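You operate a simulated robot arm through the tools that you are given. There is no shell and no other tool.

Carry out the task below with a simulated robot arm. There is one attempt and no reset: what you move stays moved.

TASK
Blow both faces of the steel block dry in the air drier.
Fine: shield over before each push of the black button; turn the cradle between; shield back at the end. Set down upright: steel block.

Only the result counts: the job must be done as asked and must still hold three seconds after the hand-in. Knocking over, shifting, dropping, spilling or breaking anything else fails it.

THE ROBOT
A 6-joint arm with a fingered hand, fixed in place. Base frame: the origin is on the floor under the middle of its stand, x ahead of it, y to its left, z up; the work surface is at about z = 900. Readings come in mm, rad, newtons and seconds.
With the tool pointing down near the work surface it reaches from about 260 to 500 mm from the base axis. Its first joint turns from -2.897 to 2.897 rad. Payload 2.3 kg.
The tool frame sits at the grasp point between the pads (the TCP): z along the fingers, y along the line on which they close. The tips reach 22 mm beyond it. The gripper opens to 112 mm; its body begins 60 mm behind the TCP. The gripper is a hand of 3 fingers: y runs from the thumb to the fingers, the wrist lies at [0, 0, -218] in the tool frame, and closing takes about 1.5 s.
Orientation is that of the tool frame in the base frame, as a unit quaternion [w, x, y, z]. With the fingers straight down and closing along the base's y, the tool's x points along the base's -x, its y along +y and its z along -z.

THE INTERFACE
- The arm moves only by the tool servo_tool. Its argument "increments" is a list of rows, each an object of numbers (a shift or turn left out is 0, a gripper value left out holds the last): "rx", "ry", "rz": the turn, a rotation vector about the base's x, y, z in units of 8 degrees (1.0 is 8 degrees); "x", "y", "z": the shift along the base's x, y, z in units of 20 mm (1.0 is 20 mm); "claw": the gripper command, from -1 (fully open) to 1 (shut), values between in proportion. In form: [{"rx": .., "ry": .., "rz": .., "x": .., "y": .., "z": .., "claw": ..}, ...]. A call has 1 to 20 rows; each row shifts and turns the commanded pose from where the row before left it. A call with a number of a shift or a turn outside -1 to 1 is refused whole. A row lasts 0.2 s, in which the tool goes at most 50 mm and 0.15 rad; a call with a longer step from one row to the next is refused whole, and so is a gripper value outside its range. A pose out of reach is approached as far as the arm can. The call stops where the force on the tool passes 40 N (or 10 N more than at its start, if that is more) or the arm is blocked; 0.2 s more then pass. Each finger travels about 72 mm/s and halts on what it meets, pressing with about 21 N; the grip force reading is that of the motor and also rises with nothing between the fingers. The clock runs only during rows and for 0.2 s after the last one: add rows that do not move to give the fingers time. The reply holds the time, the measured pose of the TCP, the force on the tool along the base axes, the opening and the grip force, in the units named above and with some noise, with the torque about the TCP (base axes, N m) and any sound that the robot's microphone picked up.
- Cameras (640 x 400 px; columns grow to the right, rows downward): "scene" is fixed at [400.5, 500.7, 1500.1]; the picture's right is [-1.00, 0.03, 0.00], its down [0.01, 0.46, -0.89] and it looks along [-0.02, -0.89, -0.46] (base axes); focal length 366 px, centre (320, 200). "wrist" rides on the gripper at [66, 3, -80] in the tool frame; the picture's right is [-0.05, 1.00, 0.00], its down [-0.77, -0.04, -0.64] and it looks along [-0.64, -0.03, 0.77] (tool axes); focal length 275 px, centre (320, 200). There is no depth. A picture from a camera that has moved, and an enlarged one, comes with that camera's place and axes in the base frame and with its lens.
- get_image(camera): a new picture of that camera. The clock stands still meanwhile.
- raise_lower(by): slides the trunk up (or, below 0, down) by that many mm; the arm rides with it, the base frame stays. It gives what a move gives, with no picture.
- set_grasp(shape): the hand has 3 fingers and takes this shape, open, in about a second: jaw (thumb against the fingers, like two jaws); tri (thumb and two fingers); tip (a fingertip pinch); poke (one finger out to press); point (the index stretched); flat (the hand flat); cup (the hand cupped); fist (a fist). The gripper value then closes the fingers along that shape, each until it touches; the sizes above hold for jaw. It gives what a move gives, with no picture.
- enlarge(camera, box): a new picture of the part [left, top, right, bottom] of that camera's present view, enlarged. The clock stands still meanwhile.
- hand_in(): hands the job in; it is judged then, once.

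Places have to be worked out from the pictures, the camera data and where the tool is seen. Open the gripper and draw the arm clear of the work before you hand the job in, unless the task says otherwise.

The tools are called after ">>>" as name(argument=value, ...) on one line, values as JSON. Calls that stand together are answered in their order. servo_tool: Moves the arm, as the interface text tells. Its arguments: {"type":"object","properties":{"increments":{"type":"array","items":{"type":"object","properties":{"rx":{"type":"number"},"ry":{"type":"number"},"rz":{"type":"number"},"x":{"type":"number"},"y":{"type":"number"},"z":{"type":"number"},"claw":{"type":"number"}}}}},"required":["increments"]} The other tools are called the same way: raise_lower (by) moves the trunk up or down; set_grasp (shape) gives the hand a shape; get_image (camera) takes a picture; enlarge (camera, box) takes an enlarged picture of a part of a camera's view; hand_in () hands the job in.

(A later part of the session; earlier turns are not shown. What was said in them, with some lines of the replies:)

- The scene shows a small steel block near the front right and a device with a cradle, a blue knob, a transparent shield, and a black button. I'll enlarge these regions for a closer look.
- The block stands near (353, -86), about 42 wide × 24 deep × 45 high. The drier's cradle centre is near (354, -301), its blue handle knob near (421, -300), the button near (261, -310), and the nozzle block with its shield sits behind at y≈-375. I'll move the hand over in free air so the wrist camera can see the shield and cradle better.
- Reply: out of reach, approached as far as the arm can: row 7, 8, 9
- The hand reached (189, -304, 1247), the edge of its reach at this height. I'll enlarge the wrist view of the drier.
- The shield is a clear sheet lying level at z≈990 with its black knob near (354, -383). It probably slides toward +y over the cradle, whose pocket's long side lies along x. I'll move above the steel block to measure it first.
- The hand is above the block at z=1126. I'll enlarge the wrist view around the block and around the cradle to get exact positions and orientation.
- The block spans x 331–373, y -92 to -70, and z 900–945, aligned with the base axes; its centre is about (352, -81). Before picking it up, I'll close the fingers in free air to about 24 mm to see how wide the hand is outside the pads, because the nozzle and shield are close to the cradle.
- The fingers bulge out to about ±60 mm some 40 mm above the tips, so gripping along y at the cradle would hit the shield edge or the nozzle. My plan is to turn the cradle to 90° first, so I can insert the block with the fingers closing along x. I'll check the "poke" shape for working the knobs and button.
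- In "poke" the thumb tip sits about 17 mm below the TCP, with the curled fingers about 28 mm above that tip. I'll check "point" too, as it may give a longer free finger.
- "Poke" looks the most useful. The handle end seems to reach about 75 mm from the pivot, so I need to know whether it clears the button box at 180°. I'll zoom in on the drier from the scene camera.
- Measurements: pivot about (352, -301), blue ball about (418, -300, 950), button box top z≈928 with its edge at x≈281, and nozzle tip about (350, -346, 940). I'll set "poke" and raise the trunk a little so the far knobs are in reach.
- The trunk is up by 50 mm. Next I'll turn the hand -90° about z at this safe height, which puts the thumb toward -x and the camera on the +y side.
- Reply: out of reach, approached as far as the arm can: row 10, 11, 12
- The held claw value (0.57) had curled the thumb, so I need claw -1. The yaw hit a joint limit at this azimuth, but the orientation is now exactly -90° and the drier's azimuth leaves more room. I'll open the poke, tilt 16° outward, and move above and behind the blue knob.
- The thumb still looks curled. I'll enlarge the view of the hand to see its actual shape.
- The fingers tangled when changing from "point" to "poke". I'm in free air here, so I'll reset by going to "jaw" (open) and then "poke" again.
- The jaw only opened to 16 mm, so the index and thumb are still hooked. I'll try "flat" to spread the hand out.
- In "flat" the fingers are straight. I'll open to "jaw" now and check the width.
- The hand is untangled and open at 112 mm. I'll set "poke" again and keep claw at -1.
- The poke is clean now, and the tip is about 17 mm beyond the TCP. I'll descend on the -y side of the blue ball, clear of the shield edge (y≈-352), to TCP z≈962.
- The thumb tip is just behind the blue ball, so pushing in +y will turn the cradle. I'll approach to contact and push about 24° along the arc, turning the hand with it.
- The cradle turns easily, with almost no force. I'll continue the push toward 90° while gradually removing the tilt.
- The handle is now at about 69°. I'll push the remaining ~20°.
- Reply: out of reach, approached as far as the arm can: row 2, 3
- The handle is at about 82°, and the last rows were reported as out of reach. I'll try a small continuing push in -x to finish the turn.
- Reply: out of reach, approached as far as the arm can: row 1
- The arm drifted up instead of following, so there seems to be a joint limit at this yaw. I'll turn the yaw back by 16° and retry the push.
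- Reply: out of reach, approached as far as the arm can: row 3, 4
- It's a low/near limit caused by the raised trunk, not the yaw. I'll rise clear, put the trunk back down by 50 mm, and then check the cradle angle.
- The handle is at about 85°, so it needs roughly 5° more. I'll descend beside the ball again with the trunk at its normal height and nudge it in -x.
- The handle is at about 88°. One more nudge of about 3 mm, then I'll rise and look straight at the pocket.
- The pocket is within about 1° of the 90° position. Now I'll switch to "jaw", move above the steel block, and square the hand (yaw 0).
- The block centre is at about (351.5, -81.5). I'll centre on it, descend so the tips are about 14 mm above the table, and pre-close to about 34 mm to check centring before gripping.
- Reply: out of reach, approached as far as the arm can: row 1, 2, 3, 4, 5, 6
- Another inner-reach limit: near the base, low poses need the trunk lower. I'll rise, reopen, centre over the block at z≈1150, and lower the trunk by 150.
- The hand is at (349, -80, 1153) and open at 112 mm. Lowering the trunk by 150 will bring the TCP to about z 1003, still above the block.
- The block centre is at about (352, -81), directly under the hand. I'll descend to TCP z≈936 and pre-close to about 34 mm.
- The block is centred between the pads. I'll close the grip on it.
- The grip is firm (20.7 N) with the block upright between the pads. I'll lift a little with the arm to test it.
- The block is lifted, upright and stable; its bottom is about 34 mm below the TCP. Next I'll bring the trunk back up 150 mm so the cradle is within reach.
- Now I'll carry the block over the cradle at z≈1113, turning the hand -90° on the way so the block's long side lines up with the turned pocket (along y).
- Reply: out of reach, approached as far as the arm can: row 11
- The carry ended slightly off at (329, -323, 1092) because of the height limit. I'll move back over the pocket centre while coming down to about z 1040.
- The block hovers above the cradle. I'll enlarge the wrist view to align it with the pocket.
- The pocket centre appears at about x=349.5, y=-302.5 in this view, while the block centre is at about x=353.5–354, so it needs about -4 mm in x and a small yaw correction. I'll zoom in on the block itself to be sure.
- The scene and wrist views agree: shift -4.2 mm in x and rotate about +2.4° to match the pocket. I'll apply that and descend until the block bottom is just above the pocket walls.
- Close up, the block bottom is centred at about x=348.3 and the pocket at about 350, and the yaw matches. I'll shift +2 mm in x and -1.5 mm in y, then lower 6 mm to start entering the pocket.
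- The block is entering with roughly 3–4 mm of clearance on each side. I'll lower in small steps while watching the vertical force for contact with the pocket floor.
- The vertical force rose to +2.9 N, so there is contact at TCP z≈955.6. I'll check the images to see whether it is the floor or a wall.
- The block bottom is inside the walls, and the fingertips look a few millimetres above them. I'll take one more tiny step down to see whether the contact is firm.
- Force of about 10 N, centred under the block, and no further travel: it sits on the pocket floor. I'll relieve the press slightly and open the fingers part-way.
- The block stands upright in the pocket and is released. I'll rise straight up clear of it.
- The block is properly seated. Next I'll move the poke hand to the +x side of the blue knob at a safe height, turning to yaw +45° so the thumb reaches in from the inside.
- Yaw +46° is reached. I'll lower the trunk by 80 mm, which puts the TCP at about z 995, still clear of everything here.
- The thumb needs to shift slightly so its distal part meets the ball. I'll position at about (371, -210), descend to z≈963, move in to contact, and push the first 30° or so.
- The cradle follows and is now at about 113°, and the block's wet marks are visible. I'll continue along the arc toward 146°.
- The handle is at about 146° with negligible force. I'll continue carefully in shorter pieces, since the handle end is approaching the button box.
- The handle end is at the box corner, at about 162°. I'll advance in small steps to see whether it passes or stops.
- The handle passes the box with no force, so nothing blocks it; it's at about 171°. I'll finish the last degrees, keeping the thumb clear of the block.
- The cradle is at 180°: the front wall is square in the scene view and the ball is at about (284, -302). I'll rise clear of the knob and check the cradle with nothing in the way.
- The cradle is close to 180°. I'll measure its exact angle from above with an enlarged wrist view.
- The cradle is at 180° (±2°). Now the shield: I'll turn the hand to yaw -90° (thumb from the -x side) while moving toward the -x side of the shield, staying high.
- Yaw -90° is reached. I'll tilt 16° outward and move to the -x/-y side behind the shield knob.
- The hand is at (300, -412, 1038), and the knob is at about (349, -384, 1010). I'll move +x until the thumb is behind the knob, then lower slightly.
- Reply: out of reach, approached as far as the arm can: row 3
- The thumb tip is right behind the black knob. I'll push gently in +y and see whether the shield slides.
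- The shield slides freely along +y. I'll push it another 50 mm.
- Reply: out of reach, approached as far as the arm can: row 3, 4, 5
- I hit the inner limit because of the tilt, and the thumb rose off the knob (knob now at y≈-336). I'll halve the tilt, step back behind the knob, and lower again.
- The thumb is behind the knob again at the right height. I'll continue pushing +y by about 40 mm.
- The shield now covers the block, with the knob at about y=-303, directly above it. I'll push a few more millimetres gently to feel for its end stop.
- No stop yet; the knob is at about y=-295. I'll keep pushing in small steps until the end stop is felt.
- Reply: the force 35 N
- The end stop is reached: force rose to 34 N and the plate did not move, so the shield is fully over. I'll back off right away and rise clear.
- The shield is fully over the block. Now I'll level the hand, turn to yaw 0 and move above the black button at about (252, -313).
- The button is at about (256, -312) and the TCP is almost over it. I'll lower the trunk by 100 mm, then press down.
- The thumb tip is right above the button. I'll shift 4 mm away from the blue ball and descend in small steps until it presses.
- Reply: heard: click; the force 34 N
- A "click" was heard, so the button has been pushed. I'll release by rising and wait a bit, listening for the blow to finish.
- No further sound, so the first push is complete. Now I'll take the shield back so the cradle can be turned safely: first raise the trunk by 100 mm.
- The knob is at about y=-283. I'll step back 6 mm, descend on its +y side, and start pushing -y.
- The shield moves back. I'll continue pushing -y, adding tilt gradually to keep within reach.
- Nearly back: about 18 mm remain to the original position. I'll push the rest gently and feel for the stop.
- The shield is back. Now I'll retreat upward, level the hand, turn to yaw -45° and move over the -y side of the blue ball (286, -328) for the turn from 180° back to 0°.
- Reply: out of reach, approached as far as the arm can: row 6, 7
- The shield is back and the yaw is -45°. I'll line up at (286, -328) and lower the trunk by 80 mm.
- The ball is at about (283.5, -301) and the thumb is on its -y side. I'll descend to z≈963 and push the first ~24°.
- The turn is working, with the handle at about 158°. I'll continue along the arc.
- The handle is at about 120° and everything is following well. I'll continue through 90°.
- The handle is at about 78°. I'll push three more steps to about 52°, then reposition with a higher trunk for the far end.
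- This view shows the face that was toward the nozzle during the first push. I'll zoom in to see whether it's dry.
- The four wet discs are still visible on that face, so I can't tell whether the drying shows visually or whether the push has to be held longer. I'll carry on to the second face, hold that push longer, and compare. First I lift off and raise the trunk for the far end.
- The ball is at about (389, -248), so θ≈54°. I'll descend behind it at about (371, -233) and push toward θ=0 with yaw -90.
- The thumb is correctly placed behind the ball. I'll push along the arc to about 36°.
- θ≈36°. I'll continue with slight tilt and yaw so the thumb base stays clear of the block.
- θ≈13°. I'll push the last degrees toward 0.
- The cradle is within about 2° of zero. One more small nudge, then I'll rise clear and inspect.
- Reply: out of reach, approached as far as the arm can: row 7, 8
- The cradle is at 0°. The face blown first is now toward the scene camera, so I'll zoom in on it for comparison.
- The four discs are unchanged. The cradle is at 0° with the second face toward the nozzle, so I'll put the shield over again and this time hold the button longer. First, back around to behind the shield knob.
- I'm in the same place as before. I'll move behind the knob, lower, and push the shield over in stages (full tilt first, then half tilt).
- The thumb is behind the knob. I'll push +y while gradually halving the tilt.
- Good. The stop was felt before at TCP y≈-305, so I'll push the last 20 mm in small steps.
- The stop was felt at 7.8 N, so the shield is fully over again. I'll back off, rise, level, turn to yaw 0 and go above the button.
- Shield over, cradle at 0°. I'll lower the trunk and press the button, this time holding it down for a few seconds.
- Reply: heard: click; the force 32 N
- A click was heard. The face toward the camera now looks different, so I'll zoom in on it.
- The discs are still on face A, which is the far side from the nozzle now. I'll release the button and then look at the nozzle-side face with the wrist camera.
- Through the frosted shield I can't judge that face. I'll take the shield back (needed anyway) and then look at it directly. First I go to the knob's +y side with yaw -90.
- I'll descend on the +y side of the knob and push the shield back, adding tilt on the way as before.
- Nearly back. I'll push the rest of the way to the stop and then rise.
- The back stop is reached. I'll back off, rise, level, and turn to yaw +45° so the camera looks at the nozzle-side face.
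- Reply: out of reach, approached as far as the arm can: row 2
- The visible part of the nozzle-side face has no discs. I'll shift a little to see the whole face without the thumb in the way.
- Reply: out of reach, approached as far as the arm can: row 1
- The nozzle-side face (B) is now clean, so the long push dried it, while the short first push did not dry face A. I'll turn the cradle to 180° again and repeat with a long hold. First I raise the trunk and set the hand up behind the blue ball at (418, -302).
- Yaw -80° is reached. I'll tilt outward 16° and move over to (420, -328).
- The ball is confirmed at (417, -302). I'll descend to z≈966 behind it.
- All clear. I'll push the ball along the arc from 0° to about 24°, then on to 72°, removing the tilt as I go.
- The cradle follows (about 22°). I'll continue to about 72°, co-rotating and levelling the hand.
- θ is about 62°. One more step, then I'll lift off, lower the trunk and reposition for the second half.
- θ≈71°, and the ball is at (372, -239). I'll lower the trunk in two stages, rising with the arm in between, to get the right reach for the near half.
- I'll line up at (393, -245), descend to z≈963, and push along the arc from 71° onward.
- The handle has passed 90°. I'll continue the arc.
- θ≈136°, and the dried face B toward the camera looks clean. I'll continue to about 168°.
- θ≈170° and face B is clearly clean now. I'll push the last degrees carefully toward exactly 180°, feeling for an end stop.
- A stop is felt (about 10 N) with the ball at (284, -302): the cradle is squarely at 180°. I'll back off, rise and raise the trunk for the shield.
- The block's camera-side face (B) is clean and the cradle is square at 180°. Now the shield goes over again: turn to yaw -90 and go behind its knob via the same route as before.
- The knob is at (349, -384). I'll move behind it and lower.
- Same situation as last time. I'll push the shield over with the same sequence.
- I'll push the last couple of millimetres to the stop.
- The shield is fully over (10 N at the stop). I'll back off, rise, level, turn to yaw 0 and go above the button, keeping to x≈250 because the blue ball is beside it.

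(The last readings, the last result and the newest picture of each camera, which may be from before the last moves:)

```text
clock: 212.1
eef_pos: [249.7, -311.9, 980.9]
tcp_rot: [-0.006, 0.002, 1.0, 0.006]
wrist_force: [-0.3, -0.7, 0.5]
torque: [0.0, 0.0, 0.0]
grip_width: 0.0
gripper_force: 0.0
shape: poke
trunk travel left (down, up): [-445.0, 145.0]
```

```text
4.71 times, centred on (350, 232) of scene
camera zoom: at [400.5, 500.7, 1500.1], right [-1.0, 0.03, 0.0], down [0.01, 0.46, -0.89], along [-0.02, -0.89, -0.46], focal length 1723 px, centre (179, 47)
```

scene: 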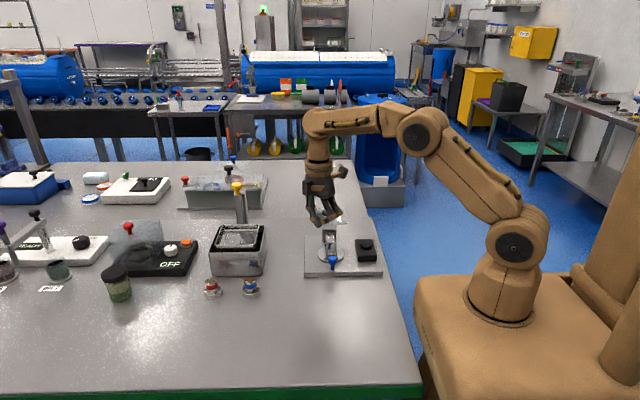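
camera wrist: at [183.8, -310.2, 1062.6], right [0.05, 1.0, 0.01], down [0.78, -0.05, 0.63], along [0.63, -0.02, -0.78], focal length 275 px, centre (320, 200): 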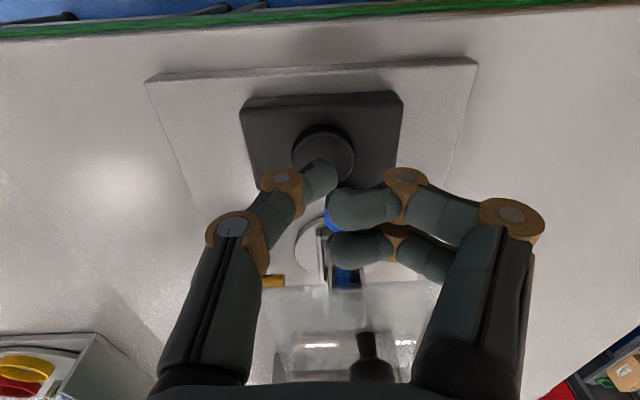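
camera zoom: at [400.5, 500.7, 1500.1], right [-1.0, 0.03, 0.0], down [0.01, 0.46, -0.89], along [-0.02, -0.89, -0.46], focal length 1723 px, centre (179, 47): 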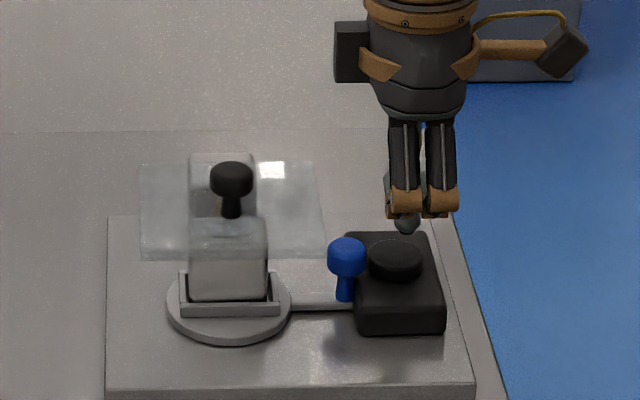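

Everything is in place: shield over, cradle at 180° and thumb above the button. I'll press and hold for several seconds.

>>> servo_tool(increments=[{"z": -0.5}, {"z": -0.4}, {"z": -0.1}, {"z": -0.05}, {}, {}, {}, {}, {}, {}, {}, {}, {}, {}, {}, {}, {}, {}, {}, {}])

>>> servo_tool(increments=[{}, {}, {}, {}, {}, {}, {}, {}, {}, {}])

>>> enlarge(camera="scene", box=[300, 190, 400, 275])

```text
clock: 216.3
eef_pos: [249.2, -310.8, 961.4]
tcp_rot: [-0.006, 0.001, 1.0, 0.006]
wrist_force: [3.0, -3.1, 14.0]
torque: [0.0, -0.11, -0.03]
grip_width: 0.0
gripper_force: 0.1
shape: poke
trunk travel left (down, up): [-445.0, 145.0]
heard: click
```

```text
clock: 218.5
eef_pos: [249.4, -310.9, 961.2]
tcp_rot: [-0.004, 0.002, 1.0, 0.006]
wrist_force: [4.1, -4.3, 14.7]
torque: [-0.01, -0.11, 0.0]
grip_width: 0.0
gripper_force: 0.0
shape: poke
trunk travel left (down, up): [-445.0, 145.0]
```

```text
4.71 times, centred on (350, 232) of scene
camera zoom: at [400.5, 500.7, 1500.1], right [-1.0, 0.03, 0.0], down [0.01, 0.46, -0.89], along [-0.02, -0.89, -0.46], focal length 1723 px, centre (179, 47)
```

zoom: 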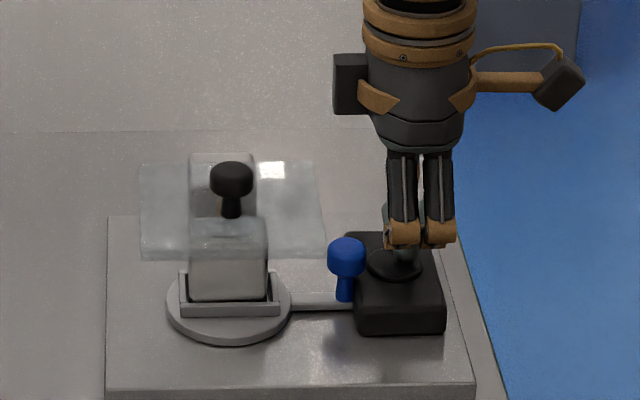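

A click was heard and the push was held for about 5 s. I'll release, raise the trunk, and move to the shield knob's +y side to take it back.

>>> servo_tool(increments=[{"z": 0.5}, {"z": 0.6}, {}])

>>> raise_lower(by=100)

>>> servo_tool(increments=[{"rz": -1, "x": 0.3, "y": 0.1}, {"rz": -1, "x": 0.4, "y": 0.25}, {"rz": -1, "x": 0.45, "y": 0.3}, {"rz": -1, "x": 0.45, "y": 0.3}, {"rz": -1, "x": 0.45, "y": 0.3}, {"rz": -1, "x": 0.45, "y": 0.3}, {"rz": -1, "x": 0.45, "y": 0.3}, {"rz": -1, "x": 0.45, "y": 0.3}, {"rz": -1, "x": 0.45, "y": 0.3}, {"rz": -1, "x": 0.45, "y": 0.3}, {"rz": -1, "x": 0.45, "y": 0.2}, {"rz": -0.25, "x": 0.25, "y": 0.1}, {}])

>>> get_image(camera="wrist")

```text
clock: 219.3
eef_pos: [248.6, -311.2, 982.1]
tcp_rot: [-0.005, 0.001, 1.0, 0.007]
wrist_force: [-0.2, -0.8, -0.1]
torque: [0.01, 0.02, 0.0]
grip_width: 0.0
gripper_force: 0.1
shape: poke
trunk travel left (down, up): [-445.0, 145.0]
```

```text
clock: 220.6
eef_pos: [249.1, -312.5, 1082.3]
tcp_rot: [-0.005, 0.001, 1.0, 0.006]
wrist_force: [0.5, 0.2, -0.4]
torque: [0.0, 0.0, 0.02]
grip_width: 0.0
gripper_force: 0.1
shape: poke
trunk travel left (down, up): [-545.0, 45.0]
```

```text
clock: 223.4
eef_pos: [349.3, -248.6, 1081.9]
tcp_rot: [0.0, 0.709, 0.705, 0.008]
wrist_force: [-0.3, 0.4, 0.6]
torque: [0.01, -0.06, -0.03]
grip_width: 0.2
gripper_force: 0.1
shape: poke
trunk travel left (down, up): [-545.0, 45.0]
```

```text
taken
camera wrist: at [351.0, -184.2, 1164.2], right [1.0, -0.05, 0.01], down [-0.05, -0.78, 0.63], along [-0.02, -0.63, -0.78], focal length 275 px, centre (320, 200)
```

wrist: 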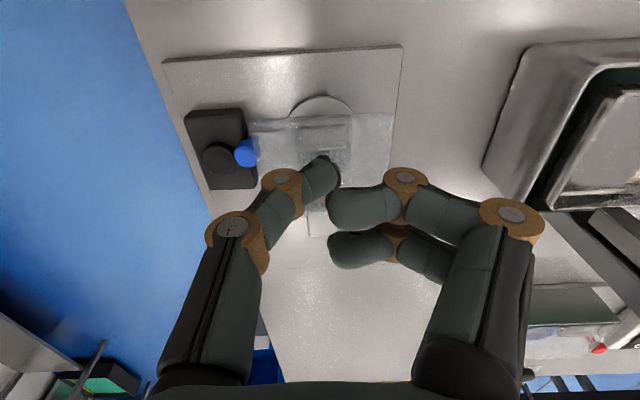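

The hand is above and to the +y side of the knob. I'll descend and push the shield back with the same sequence as before.

>>> servo_tool(increments=[{"z": -1}, {"z": -1}, {"z": -1}, {"y": -0.45}, {"y": -0.5}, {"y": -0.5}, {"y": -0.5}, {"y": -0.5}, {"y": -0.5}, {"y": -0.5, "rx": -0.27, "ry": -0.26}, {"y": -0.5, "rx": -0.27, "ry": -0.26}, {"y": -0.5, "rx": -0.27, "ry": -0.26}, {"y": -0.5, "rx": -0.27, "ry": -0.26}, {"y": -0.4}, {"y": -0.4}, {}])

>>> servo_tool(increments=[{"y": -0.2}, {}])

>>> enlarge(camera="scene", box=[280, 160, 400, 280])

```text
clock: 226.8
eef_pos: [350.9, -366.3, 1022.9]
tcp_rot: [0.104, 0.704, 0.703, 0.006]
wrist_force: [-0.7, 3.3, 1.1]
torque: [0.06, 0.01, -0.01]
grip_width: 0.2
gripper_force: 0.0
shape: poke
trunk travel left (down, up): [-545.0, 45.0]
```

```text
clock: 227.4
eef_pos: [350.7, -367.9, 1022.6]
tcp_rot: [0.106, 0.704, 0.703, 0.005]
wrist_force: [-2.3, 10.7, -1.2]
torque: [0.14, 0.03, 0.0]
grip_width: 0.0
gripper_force: 0.1
shape: poke
trunk travel left (down, up): [-545.0, 45.0]
```

```text
3.33 times, centred on (340, 220) of scene
camera zoom: at [400.5, 500.7, 1500.1], right [-1.0, 0.03, 0.0], down [0.01, 0.46, -0.89], along [-0.02, -0.89, -0.46], focal length 1220 px, centre (253, 133)
```

zoom: 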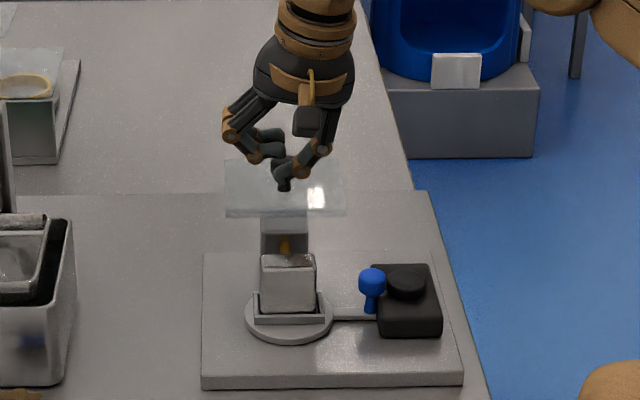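

The shield is back against its stop. I'll rise and inspect the nozzle-side face (A) with the camera at yaw +45°.

>>> servo_tool(increments=[{"y": 0.5}, {"z": 1}, {"z": 1}, {"z": 1, "rx": 0.27, "ry": 0.26, "x": -0.3}, {"rx": 0.27, "ry": 0.26, "x": -0.5, "y": 0.3}, {"rx": 0.27, "ry": 0.26, "x": -0.3, "y": 0.3}, {"rx": 0.27, "ry": 0.26, "x": -0.2, "y": 0.3}, {"rz": 1, "y": 0.2}, {"rz": 1}, {"rz": 1}, {"rz": 1}, {"rz": 1}, {"rz": 1}, {"rz": 1}, {"rz": 1}, {}])

>>> servo_tool(increments=[{"rz": 1}, {"rz": 1}, {"rz": 1}, {"rz": 1}, {"rz": 1}, {"rz": 1}, {"rz": 1}, {"rz": 1}, {"rz": 0.9}, {}])

>>> get_image(camera="wrist")

>>> enlarge(camera="wrist", box=[260, 50, 400, 170])

```text
clock: 230.8
eef_pos: [320.7, -335.5, 1081.8]
tcp_rot: [-0.003, 0.226, 0.974, 0.009]
wrist_force: [0.6, -0.1, -0.4]
torque: [0.01, 0.03, -0.02]
grip_width: 0.1
gripper_force: 0.0
shape: poke
out of reach, approached as far as the arm can: row 7
trunk travel left (down, up): [-545.0, 45.0]
```

```text
clock: 233.0
eef_pos: [319.7, -337.2, 1080.8]
tcp_rot: [-0.007, -0.384, 0.923, 0.004]
wrist_force: [-0.1, -1.3, 0.0]
torque: [0.02, -0.02, 0.0]
grip_width: 0.0
gripper_force: 0.0
shape: poke
trunk travel left (down, up): [-545.0, 45.0]
```

```text
taken
camera wrist: at [272.4, -381.4, 1163.3], right [-0.67, 0.74, 0.01], down [0.58, 0.52, 0.63], along [0.46, 0.43, -0.78], focal length 275 px, centre (320, 200)
```

wrist: 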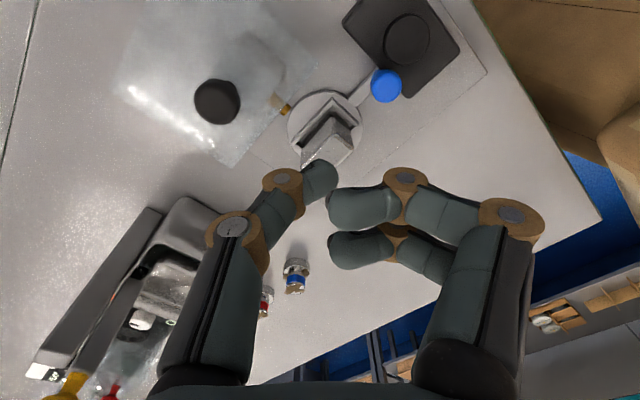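

```text
3.33 times, centred on (330, 110) of wrist
camera zoom: at [272.4, -381.4, 1163.3], right [-0.67, 0.74, 0.01], down [0.58, 0.52, 0.63], along [0.46, 0.43, -0.78], focal length 918 px, centre (287, 500)
```

zoom: 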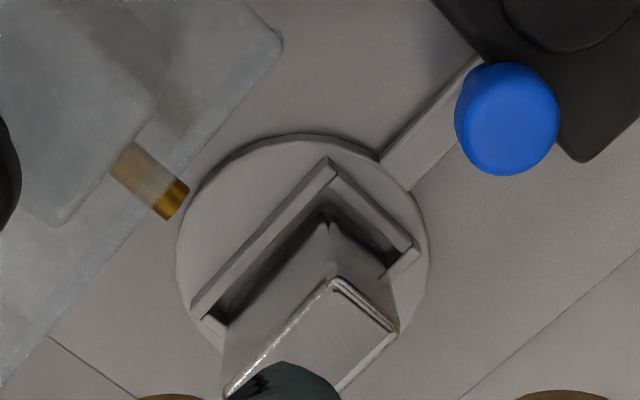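

No discs visible on face A any more. I'll zoom in closer to be sure.

>>> enlarge(camera="wrist", box=[300, 105, 350, 165])

>>> enlarge(camera="scene", box=[322, 232, 352, 262])

```text
6.67 times, centred on (325, 135) of wrist
camera zoom: at [272.4, -381.4, 1163.3], right [-0.67, 0.74, 0.01], down [0.58, 0.52, 0.63], along [0.46, 0.43, -0.78], focal length 1835 px, centre (287, 633)
```

zoom: 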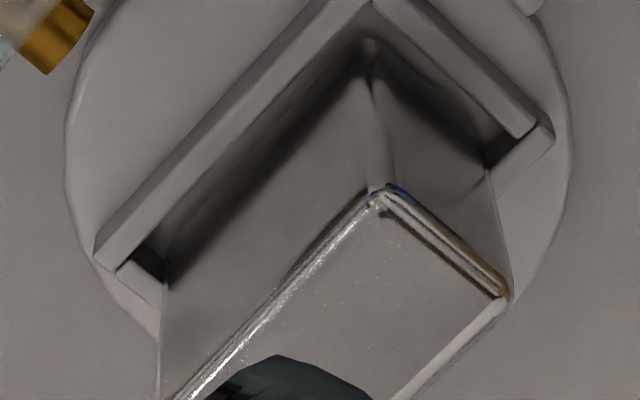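

```text
13.33 times, centred on (337, 247) of scene
camera zoom: at [400.5, 500.7, 1500.1], right [-1.0, 0.03, 0.0], down [0.01, 0.46, -0.89], along [-0.02, -0.89, -0.46], focal length 4881 px, centre (93, -427)
```

zoom: 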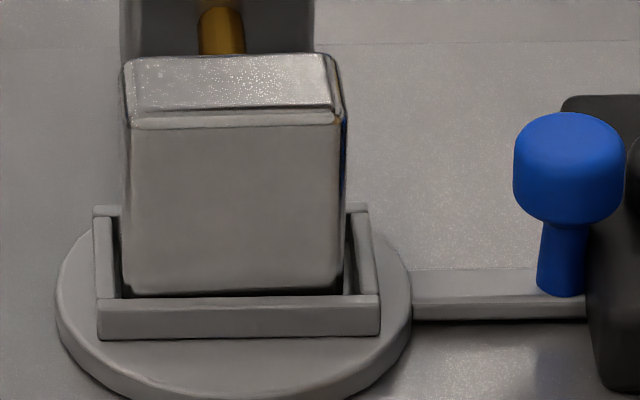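

Both faces are clean, the shield is back at its stop, and the block stands upright in the cradle, released. I'll draw the arm up and away toward its start pose, then open the hand.

>>> servo_tool(increments=[{"z": 0.5, "x": -0.5, "y": 0.5}, {"z": 0.5, "x": -0.6, "y": 0.8}, {"z": 0.5, "x": -0.6, "y": 0.8, "rz": -0.8}, {"z": 0.5, "x": -0.6, "y": 0.8, "rz": -0.8}, {"z": 0.5, "x": -0.6, "y": 0.8, "rz": -0.8}, {"z": 0.5, "x": -0.6, "y": 0.8, "rz": -0.8}, {"z": 0.5, "x": -0.6, "y": 0.8, "rz": -0.8}, {"z": 0.5, "x": -0.6, "y": 0.8, "rz": -0.8}, {"z": 0.5, "x": -0.6, "y": 0.8, "rz": -0.8}, {"z": 0.4, "x": -0.6, "y": 0.8}, {"z": 0.3, "x": -0.4, "y": 0.8}, {}])

>>> set_grasp(shape="jaw")

>>> servo_tool(increments=[{"claw": -1}, {}, {}])

>>> get_image(camera="scene")

>>> get_image(camera="wrist")

```text
clock: 235.6
eef_pos: [262.2, -246.3, 1216.4]
tcp_rot: [-0.005, -0.058, 0.998, 0.008]
wrist_force: [-0.1, -0.2, -0.6]
torque: [-0.01, -0.03, -0.04]
grip_width: 0.0
gripper_force: 0.0
shape: poke
out of reach, approached as far as the arm can: row 1, 2, 3, 4, 5, 6, 7, 8
trunk travel left (down, up): [-545.0, 45.0]
```

```text
clock: 236.5
eef_pos: [261.1, -245.4, 1216.7]
tcp_rot: [-0.006, -0.058, 0.998, 0.008]
wrist_force: [-0.2, 0.1, 0.2]
torque: [-0.01, 0.0, 0.02]
grip_width: 112.1
gripper_force: 0.0
shape: jaw
trunk travel left (down, up): [-545.0, 45.0]
```

```text
clock: 237.3
eef_pos: [260.7, -246.1, 1216.1]
tcp_rot: [-0.006, -0.058, 0.998, 0.007]
wrist_force: [0.3, 0.6, 0.2]
torque: [-0.01, 0.01, -0.04]
grip_width: 111.8
gripper_force: 0.0
shape: jaw
trunk travel left (down, up): [-545.0, 45.0]
```

```text
taken
```

scene: 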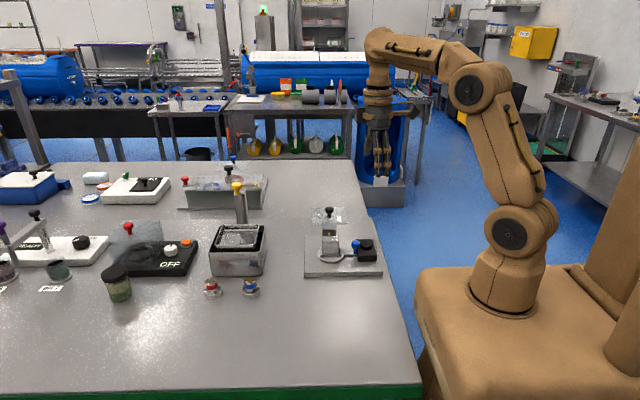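

```text
taken
camera wrist: at [195.9, -252.3, 1298.6], right [-0.07, 1.0, 0.01], down [0.78, 0.04, 0.63], along [0.62, 0.05, -0.78], focal length 275 px, centre (320, 200)
```

wrist: 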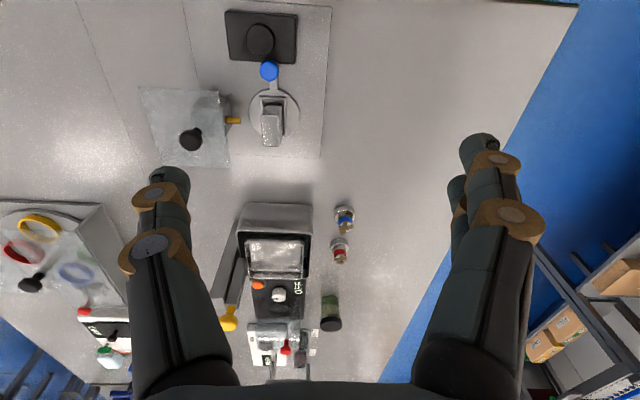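

The hand is open and clear of the work. The shield is back, both faces are dry, the block stands upright in the cradle, and nothing else has moved compared with the first picture. I'm handing the job in.

>>> hand_in()

```text
The job is handed in.
```

The steel block has been blown dry on both faces, and I've handed the job in. In the last close-up pictures both faces are free of the wet marks.

- **Pushes:** I pushed the black button three times, always with the shield fully over. The first push, held under a second, did not dry its face. I turned the cradle and held the second push for about three seconds. Then I turned it back and repeated the first face with a hold of about five seconds.
- **Shield:** It is back against its stop.
- **Block:** It stands upright in the cradle and is not held. The task named no final place, so I left it there rather than moving it to the table.
- **Cradle:** It is turned half-way round from where it started.
- **Surroundings:** Nothing else looks moved compared with the first picture. The hand is open and the arm is clear of the work.
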